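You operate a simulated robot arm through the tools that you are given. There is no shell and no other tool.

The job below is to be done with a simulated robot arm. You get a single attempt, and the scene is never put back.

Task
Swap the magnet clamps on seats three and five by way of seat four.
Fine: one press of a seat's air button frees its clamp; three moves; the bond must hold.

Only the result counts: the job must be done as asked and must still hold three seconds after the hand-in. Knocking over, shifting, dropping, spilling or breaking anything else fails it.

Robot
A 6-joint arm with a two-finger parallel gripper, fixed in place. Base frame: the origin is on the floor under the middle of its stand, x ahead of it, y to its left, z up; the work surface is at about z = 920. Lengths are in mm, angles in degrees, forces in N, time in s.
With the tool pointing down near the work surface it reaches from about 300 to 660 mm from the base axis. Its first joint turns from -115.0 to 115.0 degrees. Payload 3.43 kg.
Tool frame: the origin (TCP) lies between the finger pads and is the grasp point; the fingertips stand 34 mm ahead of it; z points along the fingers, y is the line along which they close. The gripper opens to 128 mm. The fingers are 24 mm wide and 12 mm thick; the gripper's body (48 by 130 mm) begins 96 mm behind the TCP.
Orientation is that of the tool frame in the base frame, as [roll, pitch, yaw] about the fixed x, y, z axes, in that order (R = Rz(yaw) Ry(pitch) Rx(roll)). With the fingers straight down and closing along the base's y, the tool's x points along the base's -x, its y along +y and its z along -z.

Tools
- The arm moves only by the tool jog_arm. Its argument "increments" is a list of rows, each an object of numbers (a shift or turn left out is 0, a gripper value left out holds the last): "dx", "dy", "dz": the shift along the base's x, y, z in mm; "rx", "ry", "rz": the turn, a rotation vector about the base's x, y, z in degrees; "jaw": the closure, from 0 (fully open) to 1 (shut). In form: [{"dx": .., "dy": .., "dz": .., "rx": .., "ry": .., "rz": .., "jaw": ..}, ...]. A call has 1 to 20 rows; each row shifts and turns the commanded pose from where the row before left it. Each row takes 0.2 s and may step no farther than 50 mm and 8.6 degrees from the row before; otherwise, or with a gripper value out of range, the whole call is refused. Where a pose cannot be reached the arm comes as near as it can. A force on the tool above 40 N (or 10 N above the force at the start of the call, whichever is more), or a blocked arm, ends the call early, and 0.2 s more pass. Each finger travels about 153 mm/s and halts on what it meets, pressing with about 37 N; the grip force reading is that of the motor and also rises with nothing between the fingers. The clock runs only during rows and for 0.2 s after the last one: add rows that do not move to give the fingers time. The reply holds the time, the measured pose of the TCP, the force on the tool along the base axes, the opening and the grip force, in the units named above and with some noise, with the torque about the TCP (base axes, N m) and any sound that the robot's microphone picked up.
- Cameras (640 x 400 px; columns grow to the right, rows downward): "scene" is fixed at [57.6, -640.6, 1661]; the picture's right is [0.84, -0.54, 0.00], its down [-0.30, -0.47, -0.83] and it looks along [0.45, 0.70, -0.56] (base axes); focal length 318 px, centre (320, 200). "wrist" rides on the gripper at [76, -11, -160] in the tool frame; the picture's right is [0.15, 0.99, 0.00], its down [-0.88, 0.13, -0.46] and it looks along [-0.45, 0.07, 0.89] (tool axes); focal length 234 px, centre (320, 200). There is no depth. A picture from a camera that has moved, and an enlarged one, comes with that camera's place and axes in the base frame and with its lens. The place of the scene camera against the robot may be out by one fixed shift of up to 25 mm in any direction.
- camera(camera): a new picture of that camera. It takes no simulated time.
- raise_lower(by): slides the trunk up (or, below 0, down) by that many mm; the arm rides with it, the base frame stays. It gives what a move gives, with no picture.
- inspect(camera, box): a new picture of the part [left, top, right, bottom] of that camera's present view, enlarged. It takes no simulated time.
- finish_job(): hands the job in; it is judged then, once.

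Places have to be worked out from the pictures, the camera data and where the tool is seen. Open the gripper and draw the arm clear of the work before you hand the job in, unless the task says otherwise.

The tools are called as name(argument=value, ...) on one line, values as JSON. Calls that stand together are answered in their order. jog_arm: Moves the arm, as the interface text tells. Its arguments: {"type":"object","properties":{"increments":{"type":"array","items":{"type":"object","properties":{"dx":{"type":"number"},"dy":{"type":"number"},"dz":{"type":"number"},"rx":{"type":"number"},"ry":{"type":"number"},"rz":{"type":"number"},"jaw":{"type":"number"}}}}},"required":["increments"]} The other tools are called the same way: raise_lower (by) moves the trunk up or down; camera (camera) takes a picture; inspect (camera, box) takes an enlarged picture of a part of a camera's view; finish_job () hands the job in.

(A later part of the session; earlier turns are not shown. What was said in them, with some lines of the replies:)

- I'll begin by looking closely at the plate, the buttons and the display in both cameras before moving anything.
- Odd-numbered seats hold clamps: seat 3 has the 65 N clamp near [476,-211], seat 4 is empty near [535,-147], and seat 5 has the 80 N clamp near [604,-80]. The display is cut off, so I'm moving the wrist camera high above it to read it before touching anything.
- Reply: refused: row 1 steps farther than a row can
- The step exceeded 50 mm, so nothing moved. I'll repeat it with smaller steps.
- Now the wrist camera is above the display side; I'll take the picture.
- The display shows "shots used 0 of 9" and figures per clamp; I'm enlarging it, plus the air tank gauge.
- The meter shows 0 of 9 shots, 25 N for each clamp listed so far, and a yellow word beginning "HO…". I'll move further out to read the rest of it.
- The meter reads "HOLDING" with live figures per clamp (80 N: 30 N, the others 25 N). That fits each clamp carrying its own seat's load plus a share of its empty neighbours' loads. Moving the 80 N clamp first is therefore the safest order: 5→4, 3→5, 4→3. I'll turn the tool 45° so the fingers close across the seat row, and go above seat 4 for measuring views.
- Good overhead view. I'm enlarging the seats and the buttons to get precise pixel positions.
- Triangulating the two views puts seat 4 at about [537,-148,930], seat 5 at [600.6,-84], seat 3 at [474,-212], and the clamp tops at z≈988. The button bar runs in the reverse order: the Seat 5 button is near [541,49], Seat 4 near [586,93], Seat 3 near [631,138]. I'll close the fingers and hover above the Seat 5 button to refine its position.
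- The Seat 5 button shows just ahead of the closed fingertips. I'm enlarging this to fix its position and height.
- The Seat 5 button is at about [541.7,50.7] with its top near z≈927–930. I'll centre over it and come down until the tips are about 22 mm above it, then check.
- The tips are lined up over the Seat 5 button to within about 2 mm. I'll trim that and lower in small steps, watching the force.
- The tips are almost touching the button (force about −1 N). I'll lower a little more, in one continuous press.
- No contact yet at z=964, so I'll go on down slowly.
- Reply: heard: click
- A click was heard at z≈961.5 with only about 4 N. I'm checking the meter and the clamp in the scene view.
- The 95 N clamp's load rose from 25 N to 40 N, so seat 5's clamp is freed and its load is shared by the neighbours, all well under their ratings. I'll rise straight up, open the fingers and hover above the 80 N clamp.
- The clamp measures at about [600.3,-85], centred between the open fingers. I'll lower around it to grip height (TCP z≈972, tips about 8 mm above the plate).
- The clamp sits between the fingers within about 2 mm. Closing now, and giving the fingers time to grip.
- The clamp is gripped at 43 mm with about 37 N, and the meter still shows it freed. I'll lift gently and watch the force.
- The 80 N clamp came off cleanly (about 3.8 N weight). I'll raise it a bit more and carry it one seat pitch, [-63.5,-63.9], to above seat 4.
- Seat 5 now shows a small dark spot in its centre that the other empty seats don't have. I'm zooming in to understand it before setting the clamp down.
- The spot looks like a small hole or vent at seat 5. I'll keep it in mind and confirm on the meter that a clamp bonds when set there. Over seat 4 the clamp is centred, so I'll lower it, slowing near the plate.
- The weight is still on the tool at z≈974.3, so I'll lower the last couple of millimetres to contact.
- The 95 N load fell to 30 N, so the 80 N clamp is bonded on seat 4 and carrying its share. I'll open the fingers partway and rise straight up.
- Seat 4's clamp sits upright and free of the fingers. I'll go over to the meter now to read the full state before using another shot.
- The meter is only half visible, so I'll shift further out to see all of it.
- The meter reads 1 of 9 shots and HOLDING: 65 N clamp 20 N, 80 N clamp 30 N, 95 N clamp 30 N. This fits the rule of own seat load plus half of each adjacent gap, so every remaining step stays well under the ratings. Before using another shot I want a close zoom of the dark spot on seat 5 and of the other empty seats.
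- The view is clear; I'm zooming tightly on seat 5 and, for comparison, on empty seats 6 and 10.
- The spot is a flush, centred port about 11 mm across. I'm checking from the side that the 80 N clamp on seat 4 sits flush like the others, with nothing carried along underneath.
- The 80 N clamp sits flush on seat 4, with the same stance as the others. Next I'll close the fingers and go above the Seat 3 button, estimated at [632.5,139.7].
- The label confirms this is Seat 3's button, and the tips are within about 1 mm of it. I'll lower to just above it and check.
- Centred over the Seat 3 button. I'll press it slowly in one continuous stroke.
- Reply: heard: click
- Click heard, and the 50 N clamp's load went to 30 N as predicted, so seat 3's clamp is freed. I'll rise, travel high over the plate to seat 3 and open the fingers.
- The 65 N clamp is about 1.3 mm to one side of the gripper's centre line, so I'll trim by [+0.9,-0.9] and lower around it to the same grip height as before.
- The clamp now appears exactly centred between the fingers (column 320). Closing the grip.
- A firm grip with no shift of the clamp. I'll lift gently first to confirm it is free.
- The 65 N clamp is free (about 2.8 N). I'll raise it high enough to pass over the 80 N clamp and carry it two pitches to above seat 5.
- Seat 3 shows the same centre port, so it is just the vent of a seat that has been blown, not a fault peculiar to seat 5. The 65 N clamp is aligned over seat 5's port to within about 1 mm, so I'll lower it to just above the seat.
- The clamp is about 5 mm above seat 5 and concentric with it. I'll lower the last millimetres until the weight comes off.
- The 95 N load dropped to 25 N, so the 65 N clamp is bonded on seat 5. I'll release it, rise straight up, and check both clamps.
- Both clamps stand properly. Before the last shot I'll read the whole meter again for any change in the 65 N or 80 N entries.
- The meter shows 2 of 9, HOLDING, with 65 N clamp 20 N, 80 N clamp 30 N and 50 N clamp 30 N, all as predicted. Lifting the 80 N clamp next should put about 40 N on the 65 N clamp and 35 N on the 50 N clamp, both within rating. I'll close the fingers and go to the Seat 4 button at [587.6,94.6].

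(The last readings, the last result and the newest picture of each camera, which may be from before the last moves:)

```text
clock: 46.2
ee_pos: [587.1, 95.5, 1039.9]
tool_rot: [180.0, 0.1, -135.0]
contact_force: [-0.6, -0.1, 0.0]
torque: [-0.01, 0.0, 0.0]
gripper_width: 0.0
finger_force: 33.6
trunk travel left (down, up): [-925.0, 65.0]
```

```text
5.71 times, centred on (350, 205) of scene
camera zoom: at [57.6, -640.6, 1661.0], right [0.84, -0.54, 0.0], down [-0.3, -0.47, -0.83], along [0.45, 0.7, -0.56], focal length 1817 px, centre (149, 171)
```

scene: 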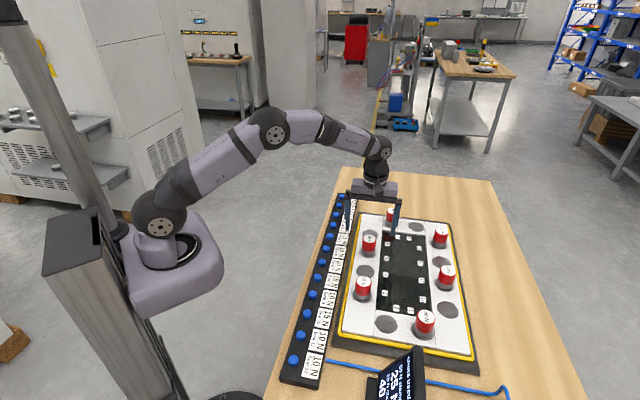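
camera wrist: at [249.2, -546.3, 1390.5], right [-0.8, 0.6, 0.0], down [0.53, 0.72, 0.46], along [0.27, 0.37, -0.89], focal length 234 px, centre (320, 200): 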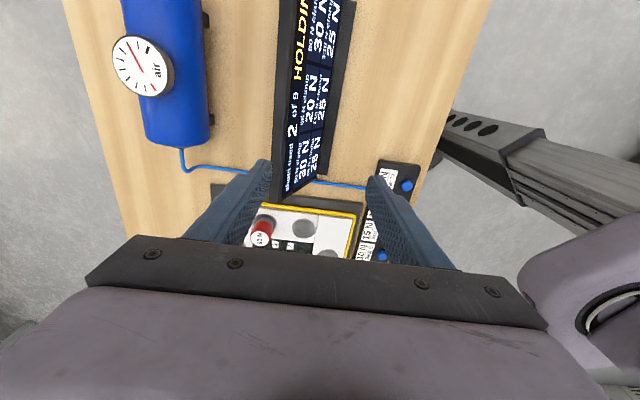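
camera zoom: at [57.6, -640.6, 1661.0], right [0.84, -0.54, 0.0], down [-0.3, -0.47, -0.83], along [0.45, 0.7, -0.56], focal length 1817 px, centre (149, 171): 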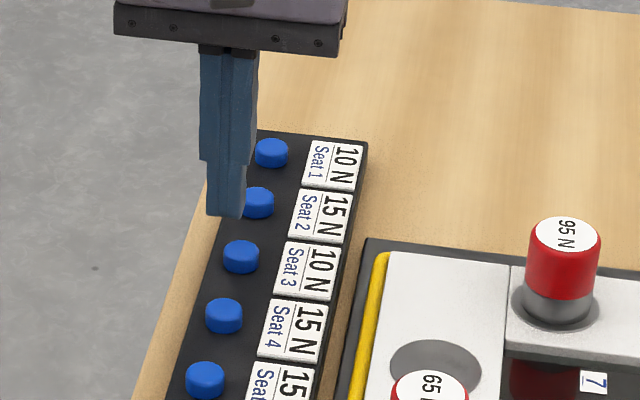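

The label confirms Seat 4's button, aligned within about 1.5 mm. I'll trim slightly and press in one continuous stroke.

jog_arm(increments=[{"dx": -0.6, "dy": -0.6, "dz": -35, "jaw": 1}, {"dz": -25}, {"dz": -10}, {"dz": -5}, {"dz": -2}, {"dz": -1.5}, {"dz": -1.5}])

inspect(camera="scene", box=[350, 330, 450, 400])

inspect(camera="scene", box=[310, 200, 450, 310])

```text
clock: 47.8
ee_pos: [586.0, 94.6, 961.6]
tool_rot: [-180.0, 0.0, -134.9]
contact_force: [0.8, -0.6, 2.3]
torque: [-0.01, -0.03, -0.01]
gripper_width: 0.0
finger_force: 33.5
trunk travel left (down, up): [-925.0, 65.0]
heard: click
```

```text
5.71 times, centred on (400, 365) of scene
camera zoom: at [57.6, -640.6, 1661.0], right [0.84, -0.54, 0.0], down [-0.3, -0.47, -0.83], along [0.45, 0.7, -0.56], focal length 1817 px, centre (-137, -743)
```

zoom: 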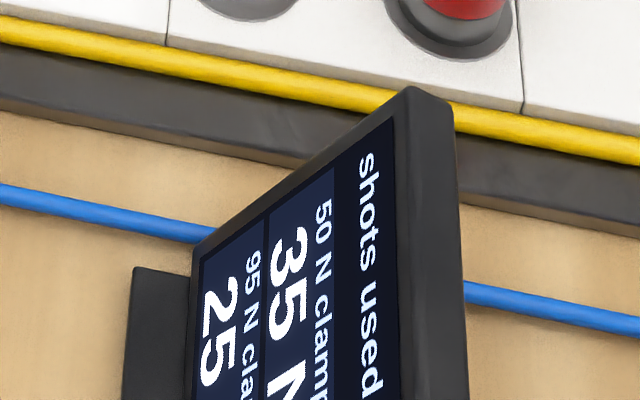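

```text
3.64 times, centred on (380, 255) of scene
camera zoom: at [57.6, -640.6, 1661.0], right [0.84, -0.54, 0.0], down [-0.3, -0.47, -0.83], along [0.45, 0.7, -0.56], focal length 1156 px, centre (102, 0)
```

zoom: 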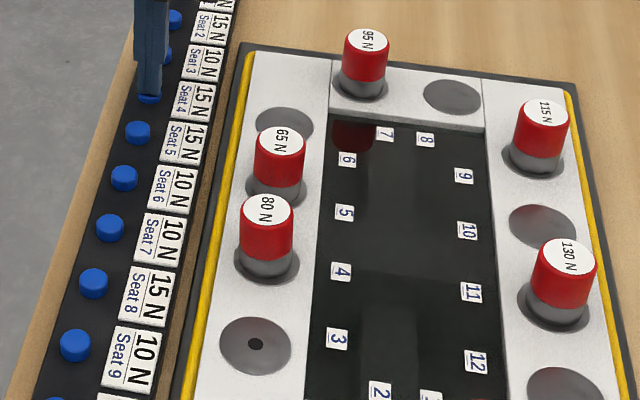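

Click heard, the 50 N load is 35 N as predicted, and everything is still holding. I'll rise and go over the freed 80 N clamp at seat 4, opening the fingers.

jog_arm(increments=[{"dz": 40, "jaw": 1}, {"dz": 45}, {"dz": 30}, {"dx": -8.35, "dy": -40.43}, {"dx": -8.35, "dy": -40.43}, {"dx": -8.35, "dy": -40.43}, {"dx": -8.35, "dy": -40.43, "jaw": 0.2}, {"dx": -8.35, "dy": -40.43}, {"dx": -8.35, "dy": -40.45}, {}])

inspect(camera="wrist", box=[200, 60, 440, 240])

inspect(camera="scene", box=[350, 330, 450, 400])

```text
clock: 50.0
ee_pos: [536.2, -148.3, 1077.7]
tool_rot: [180.0, 0.0, -135.0]
contact_force: [0.4, 1.1, 0.6]
torque: [-0.02, -0.02, 0.03]
gripper_width: 102.3
finger_force: 0.1
trunk travel left (down, up): [-925.0, 65.0]
```

```text
2.22 times, centred on (320, 150) of wrist
camera zoom: at [490.6, -209.3, 1236.6], right [-0.8, 0.6, 0.0], down [0.53, 0.72, 0.46], along [0.27, 0.37, -0.89], focal length 520 px, centre (320, 311)
```

zoom: 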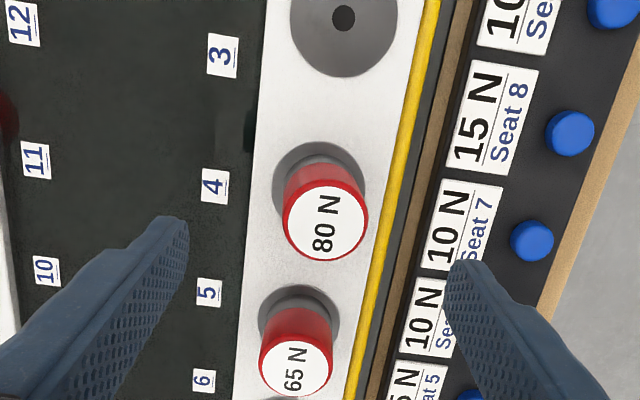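

```text
5.71 times, centred on (400, 365) of scene
camera zoom: at [57.6, -640.6, 1661.0], right [0.84, -0.54, 0.0], down [-0.3, -0.47, -0.83], along [0.45, 0.7, -0.56], focal length 1817 px, centre (-137, -743)
```

zoom: 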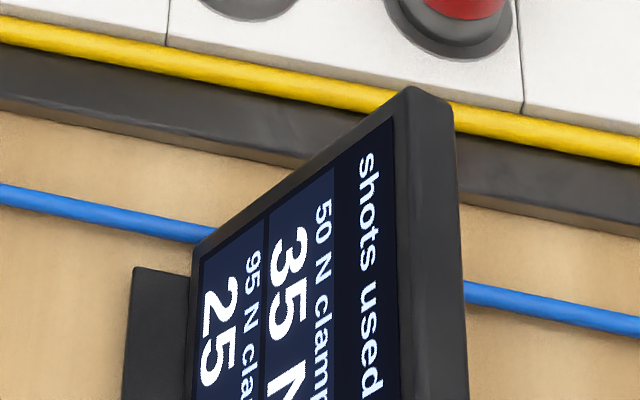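

The 80 N clamp sits about 2 mm toward the bar side of the gripper's centre, so I'll shift [-1.4,+1.4] and lower around it. Seat 3's port measures at about [474.8,-212.1].

jog_arm(increments=[{"dx": -1.4, "dy": 1.4, "dz": -40, "jaw": 0.2}, {"dz": -35}, {"dz": -20}, {"dz": -8}, {}])

inspect(camera="wrist", box=[160, 80, 480, 280])

inspect(camera="scene", box=[310, 200, 450, 310])

```text
clock: 51.2
ee_pos: [535.5, -144.2, 973.0]
tool_rot: [179.9, 0.0, -135.0]
contact_force: [-0.1, -0.1, 0.2]
torque: [0.0, 0.02, -0.03]
gripper_width: 102.6
finger_force: 0.1
trunk travel left (down, up): [-925.0, 65.0]
```

```text
2.00 times, centred on (320, 180) of wrist
camera zoom: at [489.6, -207.2, 1132.5], right [-0.8, 0.6, 0.0], down [0.53, 0.71, 0.46], along [0.27, 0.37, -0.89], focal length 468 px, centre (320, 240)
```

zoom: 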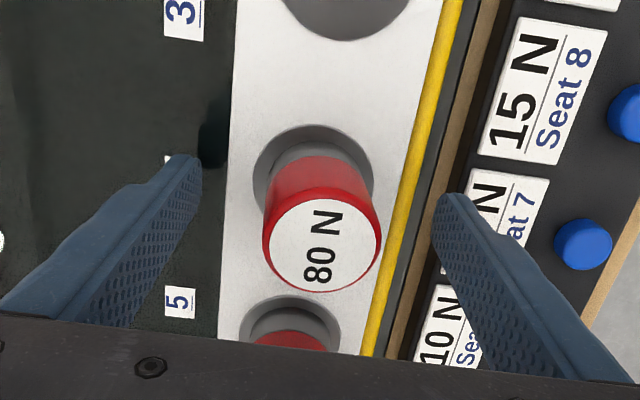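

```text
3.64 times, centred on (380, 255) of scene
camera zoom: at [57.6, -640.6, 1661.0], right [0.84, -0.54, 0.0], down [-0.3, -0.47, -0.83], along [0.45, 0.7, -0.56], focal length 1156 px, centre (102, 0)
```

zoom: 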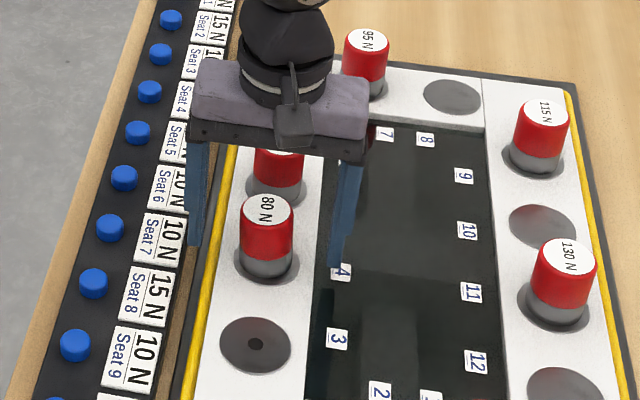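

The clamp is centred between the fingers, though it sits a few mm off the middle of seat 4; I'll correct that when setting it on seat 3. Closing the grip.

jog_arm(increments=[{"jaw": 1}, {"jaw": 1}, {"jaw": 1}, {"jaw": 1}])

inspect(camera="wrist", box=[160, 80, 480, 280])

inspect(camera="scene", box=[350, 330, 450, 400])

```text
clock: 52.2
ee_pos: [535.6, -145.5, 973.1]
tool_rot: [-180.0, 0.0, -135.0]
contact_force: [0.9, -0.6, 1.5]
torque: [-0.01, -0.08, 0.01]
gripper_width: 42.9
finger_force: 37.1
trunk travel left (down, up): [-925.0, 65.0]
```

```text
2.00 times, centred on (320, 180) of wrist
camera zoom: at [489.7, -207.3, 1132.9], right [-0.8, 0.6, 0.0], down [0.53, 0.71, 0.46], along [0.27, 0.37, -0.89], focal length 468 px, centre (320, 240)
```

zoom: 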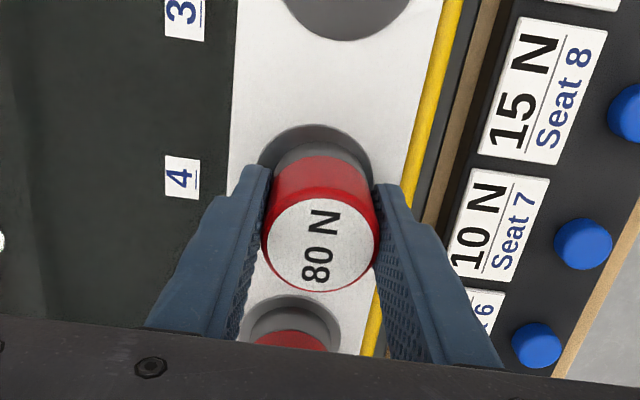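

```text
5.71 times, centred on (400, 365) of scene
camera zoom: at [57.6, -640.6, 1661.0], right [0.84, -0.54, 0.0], down [-0.3, -0.47, -0.83], along [0.45, 0.7, -0.56], focal length 1817 px, centre (-137, -743)
```

zoom: 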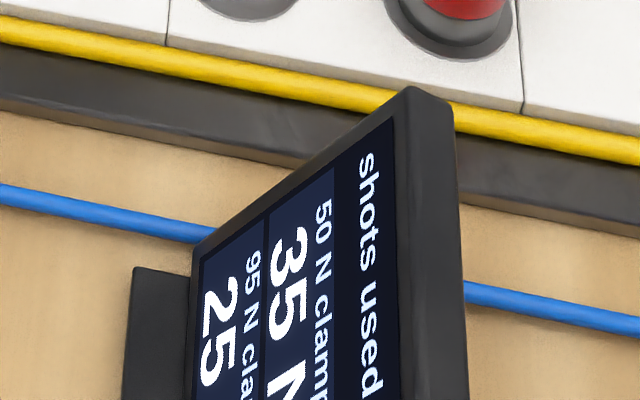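

Grip is firm. I'll lift gently, then carry it to above seat 3 with the centring correction, to TCP [473.6,-213.8].

jog_arm(increments=[{"dz": 3, "jaw": 1}, {"dz": 5}, {"dz": 8}, {"dz": 20}, {"dx": -20.6, "dy": -22.2}, {"dx": -20.6, "dy": -22.2}, {"dx": -20.7, "dy": -22.2}, {}])

inspect(camera="wrist", box=[160, 80, 480, 280])

inspect(camera="scene", box=[310, 200, 450, 310])

inspect(camera="scene", box=[350, 330, 450, 400])

```text
clock: 54.0
ee_pos: [474.2, -212.0, 1008.9]
tool_rot: [-180.0, -0.1, -135.0]
contact_force: [-0.4, 0.3, -4.0]
torque: [-0.02, 0.04, -0.03]
gripper_width: 43.1
finger_force: 37.7
trunk travel left (down, up): [-925.0, 65.0]
```

```text
2.00 times, centred on (320, 180) of wrist
camera zoom: at [429.3, -273.5, 1168.3], right [-0.8, 0.6, 0.0], down [0.53, 0.72, 0.46], along [0.27, 0.37, -0.89], focal length 468 px, centre (320, 240)
```

zoom: 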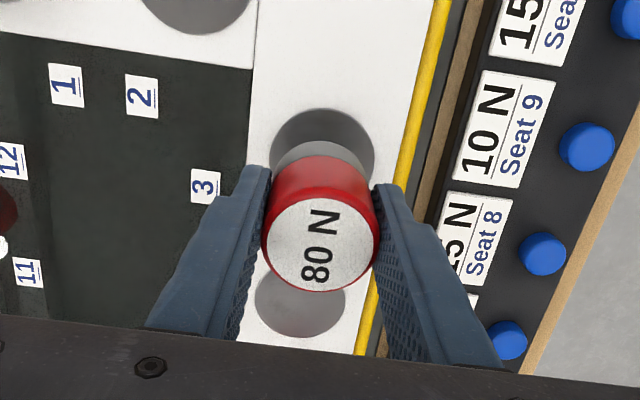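

```text
3.64 times, centred on (380, 255) of scene
camera zoom: at [57.6, -640.6, 1661.0], right [0.84, -0.54, 0.0], down [-0.3, -0.47, -0.83], along [0.45, 0.7, -0.56], focal length 1156 px, centre (102, 0)
```

zoom: 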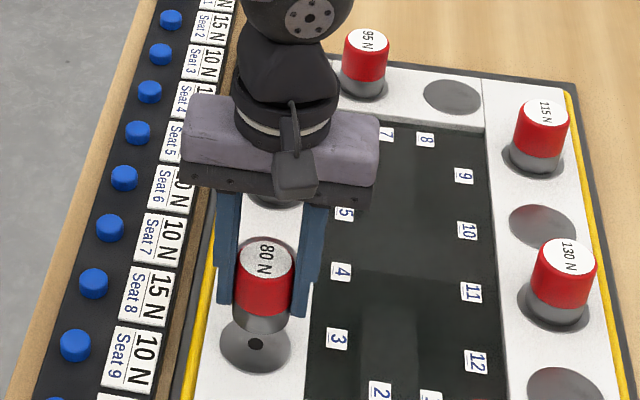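

```text
5.71 times, centred on (400, 365) of scene
camera zoom: at [57.6, -640.6, 1661.0], right [0.84, -0.54, 0.0], down [-0.3, -0.47, -0.83], along [0.45, 0.7, -0.56], focal length 1817 px, centre (-137, -743)
```

zoom: 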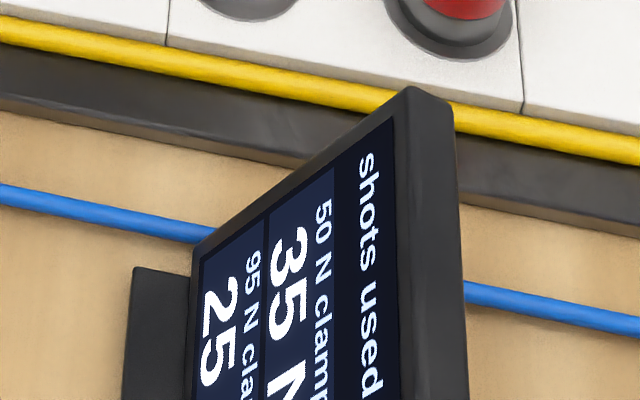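

Still holding, and seat 4 below shows no port, so the ports are just features of seats 3 and 5. I'm zooming in to measure the clamp's centring over seat 3 before lowering.

inspect(camera="wrist", box=[280, 120, 360, 170])

inspect(camera="scene", box=[355, 250, 405, 310])

```text
8.00 times, centred on (320, 145) of wrist
camera zoom: at [429.3, -273.5, 1168.3], right [-0.8, 0.6, 0.0], down [0.53, 0.72, 0.46], along [0.27, 0.37, -0.89], focal length 1873 px, centre (320, 640)
```

zoom: 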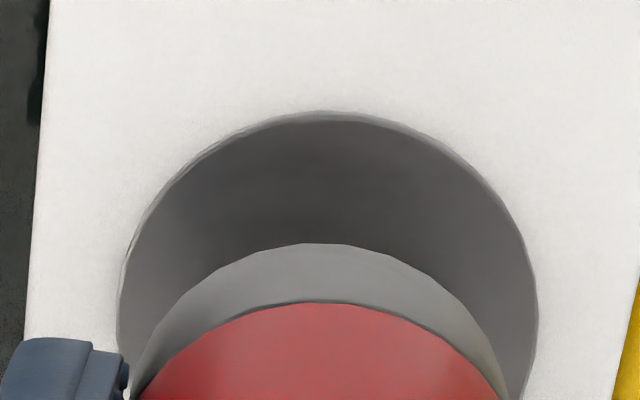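

```text
6.67 times, centred on (380, 280) of scene
camera zoom: at [57.6, -640.6, 1661.0], right [0.84, -0.54, 0.0], down [-0.3, -0.47, -0.83], along [0.45, 0.7, -0.56], focal length 2120 px, centre (-80, -333)
```

zoom: 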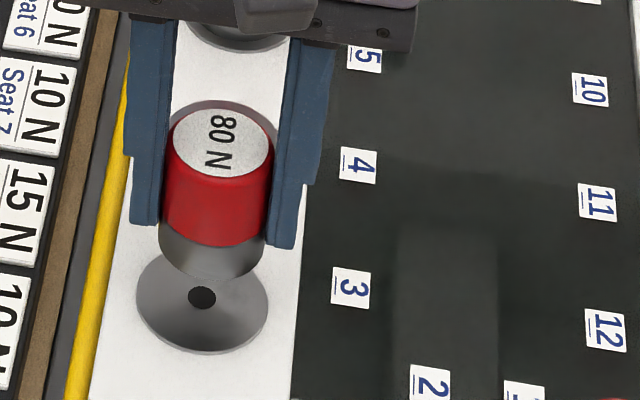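

Seat 3's disc centre is about 0.9 mm to the bar side of the clamp, so I'll trim by [-0.6,+0.6] and lower to about 5 mm above the seat.

jog_arm(increments=[{"dx": -0.6, "dy": 0.6, "dz": -15, "jaw": 1}, {"dz": -10}, {"dz": -6}, {}])

inspect(camera="wrist", box=[160, 80, 480, 280])

inspect(camera="wrist", box=[280, 130, 360, 180])

inspect(camera="scene", box=[340, 250, 400, 310])

```text
clock: 55.0
ee_pos: [473.1, -210.4, 978.5]
tool_rot: [-180.0, 0.0, -135.0]
contact_force: [0.3, -0.3, -4.1]
torque: [0.01, 0.01, 0.01]
gripper_width: 43.1
finger_force: 37.6
trunk travel left (down, up): [-925.0, 65.0]
```

```text
2.00 times, centred on (320, 180) of wrist
camera zoom: at [427.8, -272.6, 1137.6], right [-0.8, 0.6, 0.0], down [0.53, 0.71, 0.46], along [0.27, 0.37, -0.89], focal length 468 px, centre (320, 240)
```

zoom: 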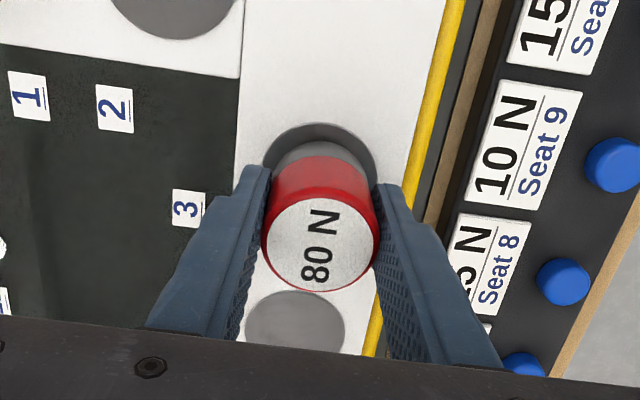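

```text
8.00 times, centred on (320, 155) of wrist
camera zoom: at [427.8, -272.6, 1137.6], right [-0.8, 0.6, 0.0], down [0.53, 0.71, 0.46], along [0.27, 0.37, -0.89], focal length 1873 px, centre (320, 560)
```

zoom: 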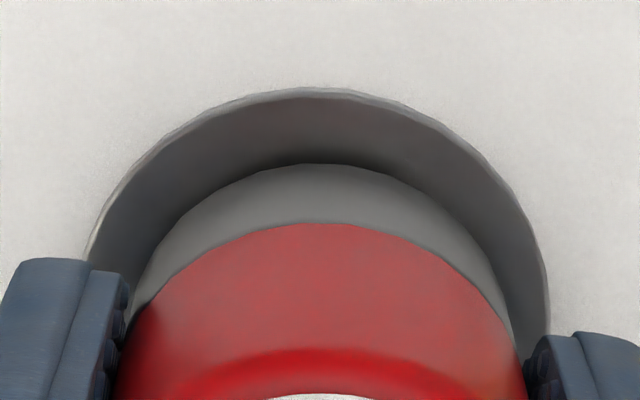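

```text
6.67 times, centred on (370, 280) of scene
camera zoom: at [57.6, -640.6, 1661.0], right [0.84, -0.54, 0.0], down [-0.3, -0.47, -0.83], along [0.45, 0.7, -0.56], focal length 2120 px, centre (-13, -333)
```

zoom: 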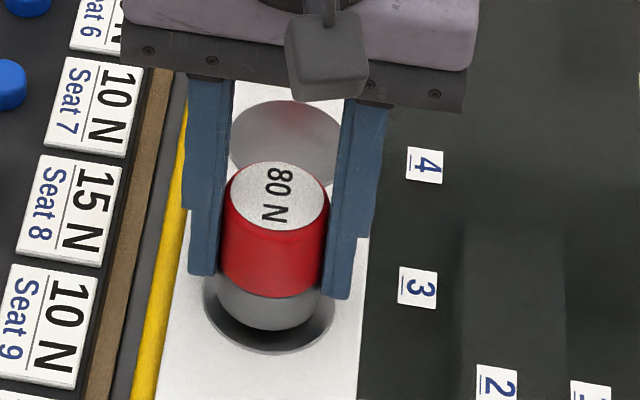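

Well centred sideways and about 1 mm forward along the row. I'll trim [-0.7,-0.7] and lower to contact.

jog_arm(increments=[{"dx": -0.7, "dy": -0.7, "dz": -1, "jaw": 1}, {"dz": -2}, {"dz": -1}, {"dz": -1}, {"dz": -0.5}, {}])

inspect(camera="scene", box=[350, 330, 450, 400])

inspect(camera="wrist", box=[160, 80, 480, 280])

```text
clock: 56.4
ee_pos: [471.6, -212.5, 973.2]
tool_rot: [-179.9, 0.0, -135.0]
contact_force: [0.1, 0.5, 3.1]
torque: [0.03, -0.04, -0.03]
gripper_width: 42.9
finger_force: 36.8
trunk travel left (down, up): [-925.0, 65.0]
```

```text
5.71 times, centred on (400, 365) of scene
camera zoom: at [57.6, -640.6, 1661.0], right [0.84, -0.54, 0.0], down [-0.3, -0.47, -0.83], along [0.45, 0.7, -0.56], focal length 1817 px, centre (-137, -743)
```

zoom: 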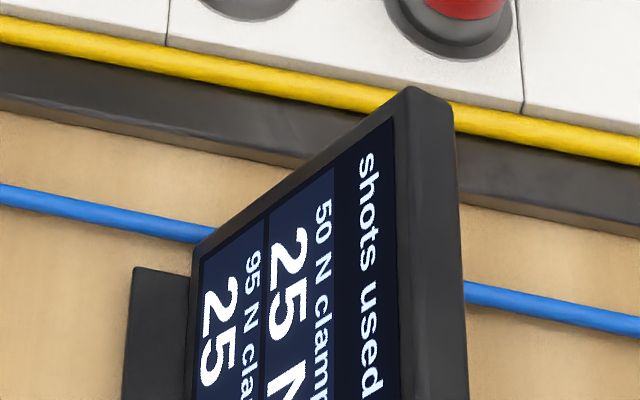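

```text
2.00 times, centred on (320, 180) of wrist
camera zoom: at [426.9, -273.9, 1133.0], right [-0.8, 0.6, 0.0], down [0.53, 0.72, 0.46], along [0.27, 0.37, -0.89], focal length 468 px, centre (320, 240)
```

zoom: 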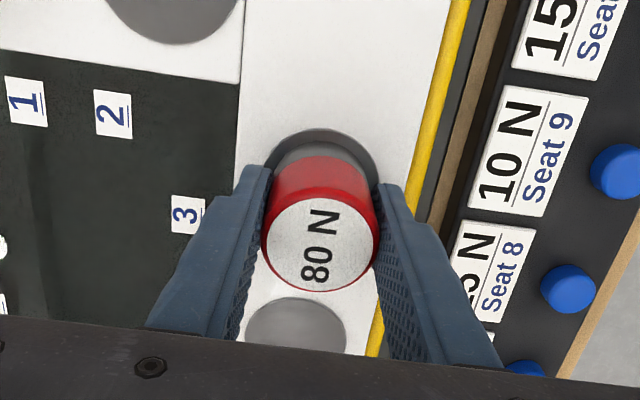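

The 50 N load is back to 25 N, so the 80 N clamp is bonded on seat 3. I'll release and rise straight up.

jog_arm(increments=[{"dz": 0.3, "jaw": 0.35}, {}, {}, {"dz": 30}, {"dz": 45}, {"dz": 45}, {"dz": 45}, {}])

inspect(camera="scene", box=[310, 200, 490, 340])

inspect(camera="wrist", box=[200, 40, 440, 240])

inspect(camera="scene", box=[350, 330, 450, 400])

```text
clock: 58.2
ee_pos: [473.4, -212.9, 1136.1]
tool_rot: [180.0, 0.0, -135.0]
contact_force: [-0.1, 0.2, 0.1]
torque: [0.02, -0.03, -0.01]
gripper_width: 83.3
finger_force: 0.0
trunk travel left (down, up): [-925.0, 65.0]
```

```text
2.86 times, centred on (400, 270) of scene
camera zoom: at [57.6, -640.6, 1661.0], right [0.84, -0.54, 0.0], down [-0.3, -0.47, -0.83], along [0.45, 0.7, -0.56], focal length 909 px, centre (91, 0)
```

zoom: 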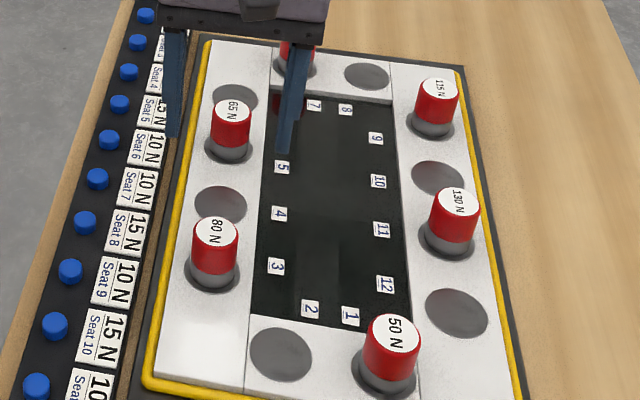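

```text
2.00 times, centred on (320, 140) of wrist
camera zoom: at [427.1, -274.3, 1296.3], right [-0.8, 0.6, 0.0], down [0.53, 0.71, 0.46], along [0.27, 0.37, -0.89], focal length 468 px, centre (320, 320)
```

zoom: 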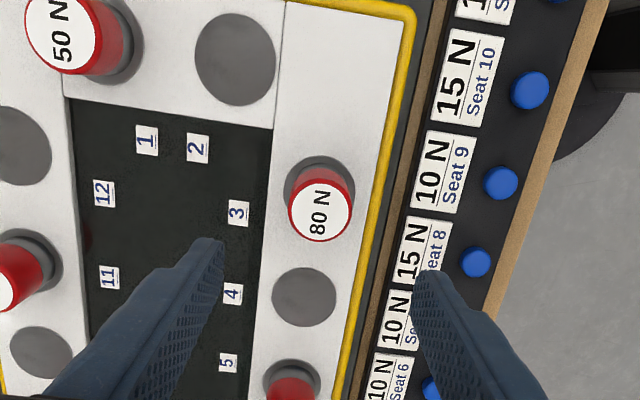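

```text
5.71 times, centred on (400, 365) of scene
camera zoom: at [57.6, -640.6, 1661.0], right [0.84, -0.54, 0.0], down [-0.3, -0.47, -0.83], along [0.45, 0.7, -0.56], focal length 1817 px, centre (-137, -743)
```

zoom: 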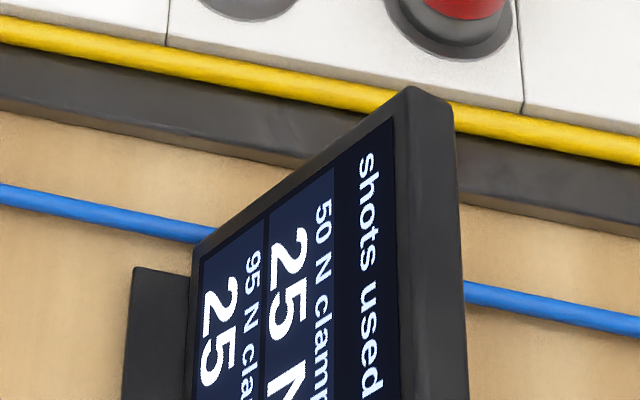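

The swap is in place: 80 N on seat 3, 65 N on seat 5, seat 4 empty. I'll read the whole meter once more from high up.

jog_arm(increments=[{"dz": 45}, {"dx": -17, "dy": -34, "dz": 6}, {"dx": -17, "dy": -34, "dz": 6}, {"dx": -17, "dy": -34, "dz": 6}, {"dx": -17, "dy": -34, "dz": 6}, {"dx": -17, "dy": -34, "dz": 6}, {"dx": -17, "dy": -34, "dz": 6}, {"dx": -17, "dy": -34, "dz": 6}, {"dx": -17, "dy": -34, "dz": 6}, {}])

inspect(camera="wrist", box=[220, 0, 420, 200])

```text
clock: 60.4
ee_pos: [334.3, -479.7, 1229.3]
tool_rot: [-180.0, 0.0, -134.9]
contact_force: [0.8, 0.4, -0.4]
torque: [-0.04, 0.03, 0.02]
gripper_width: 83.0
finger_force: 0.1
out of reach, approached as far as the arm can: row 9
trunk travel left (down, up): [-925.0, 65.0]
```

```text
2.00 times, centred on (320, 100) of wrist
camera zoom: at [289.0, -541.4, 1389.0], right [-0.8, 0.6, 0.0], down [0.53, 0.72, 0.46], along [0.27, 0.37, -0.89], focal length 468 px, centre (320, 400)
```

zoom: 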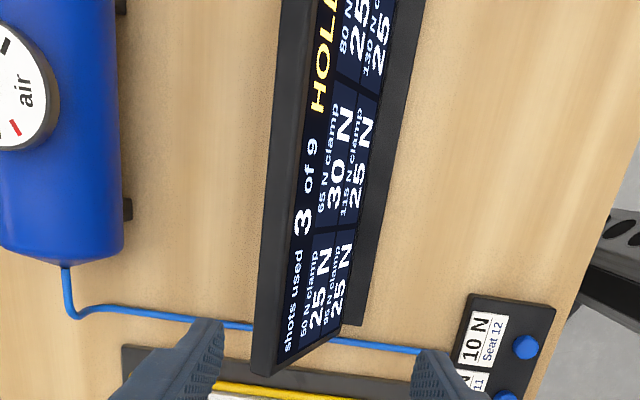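

The meter reads 3 of 9 shots and HOLD…, with the 65 N clamp at 30 N and the 80 N clamp at 25 N, exactly the swapped loads. Now I'll draw the arm back to the side, well up, with the gripper fully open.

jog_arm(increments=[{"dx": 5, "dy": 35, "jaw": 0}, {"dx": 5, "dy": 38}, {"dx": 5, "dy": 38}, {"dx": 5, "dy": 38}, {"dx": 5, "dy": 38}, {"dx": 5, "dy": 38}, {"dx": 5, "dy": 38}, {"dx": 5, "dy": 38}, {"dx": 5, "dy": 38}, {"dx": 5, "dy": 38}, {}, {}])

camera(camera="scene")

inspect(camera="scene", box=[310, 190, 490, 340])

```text
clock: 63.0
ee_pos: [384.2, -104.4, 1228.6]
tool_rot: [-179.9, 0.0, -135.0]
contact_force: [-0.5, 0.2, -1.1]
torque: [0.01, 0.0, -0.03]
gripper_width: 128.2
finger_force: 0.0
trunk travel left (down, up): [-925.0, 65.0]
```

```text
taken
```

scene: 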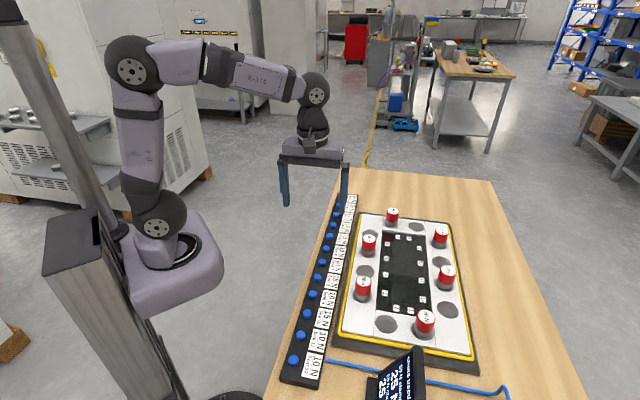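

```text
2.67 times, centred on (400, 265) of scene
camera zoom: at [57.6, -640.6, 1661.0], right [0.84, -0.54, 0.0], down [-0.3, -0.47, -0.83], along [0.45, 0.7, -0.56], focal length 848 px, centre (107, 27)
```

zoom: 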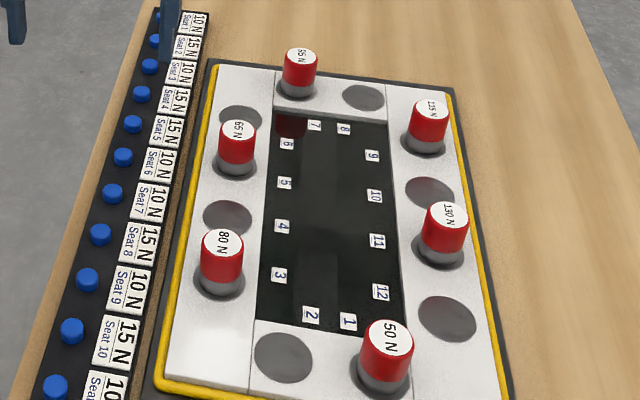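

The 80 N clamp stands on seat 3, the 65 N clamp on seat 5, and seat 4 is empty. The other clamps haven't moved, the meter last read as holding with 3 of 9 shots used, and the arm is clear with the gripper open. Handing in.

finish_job()

```text
The job is handed in.
```

The clamps on seats three and five are swapped: the 80 N clamp is now on seat 3 and the 65 N clamp on seat 5. Seat 4 is empty again.

- **Moves:** three, all by way of seat four. The 80 N clamp went from 5 to 4, the 65 N clamp from 3 to 5, then the 80 N clamp from 4 to 3.
- **Air shots:** one press each on the Seat 5, Seat 3 and Seat 4 buttons, so the meter shows 3 of 9 used.
- **Bond:** every meter reading stayed within the clamp's rating. My last full look at the meter showed it still holding. It read 30 N on the 65 N clamp and 25 N on the 80 N clamp, and 25 N on every other clamp whose figure was in view.
- **Everything else:** in the final picture the other four clamps stand on their seats, and nothing else looks disturbed. The arm is drawn back high and to the side with the gripper fully open.

The job is handed in; the reply did not include a verdict.
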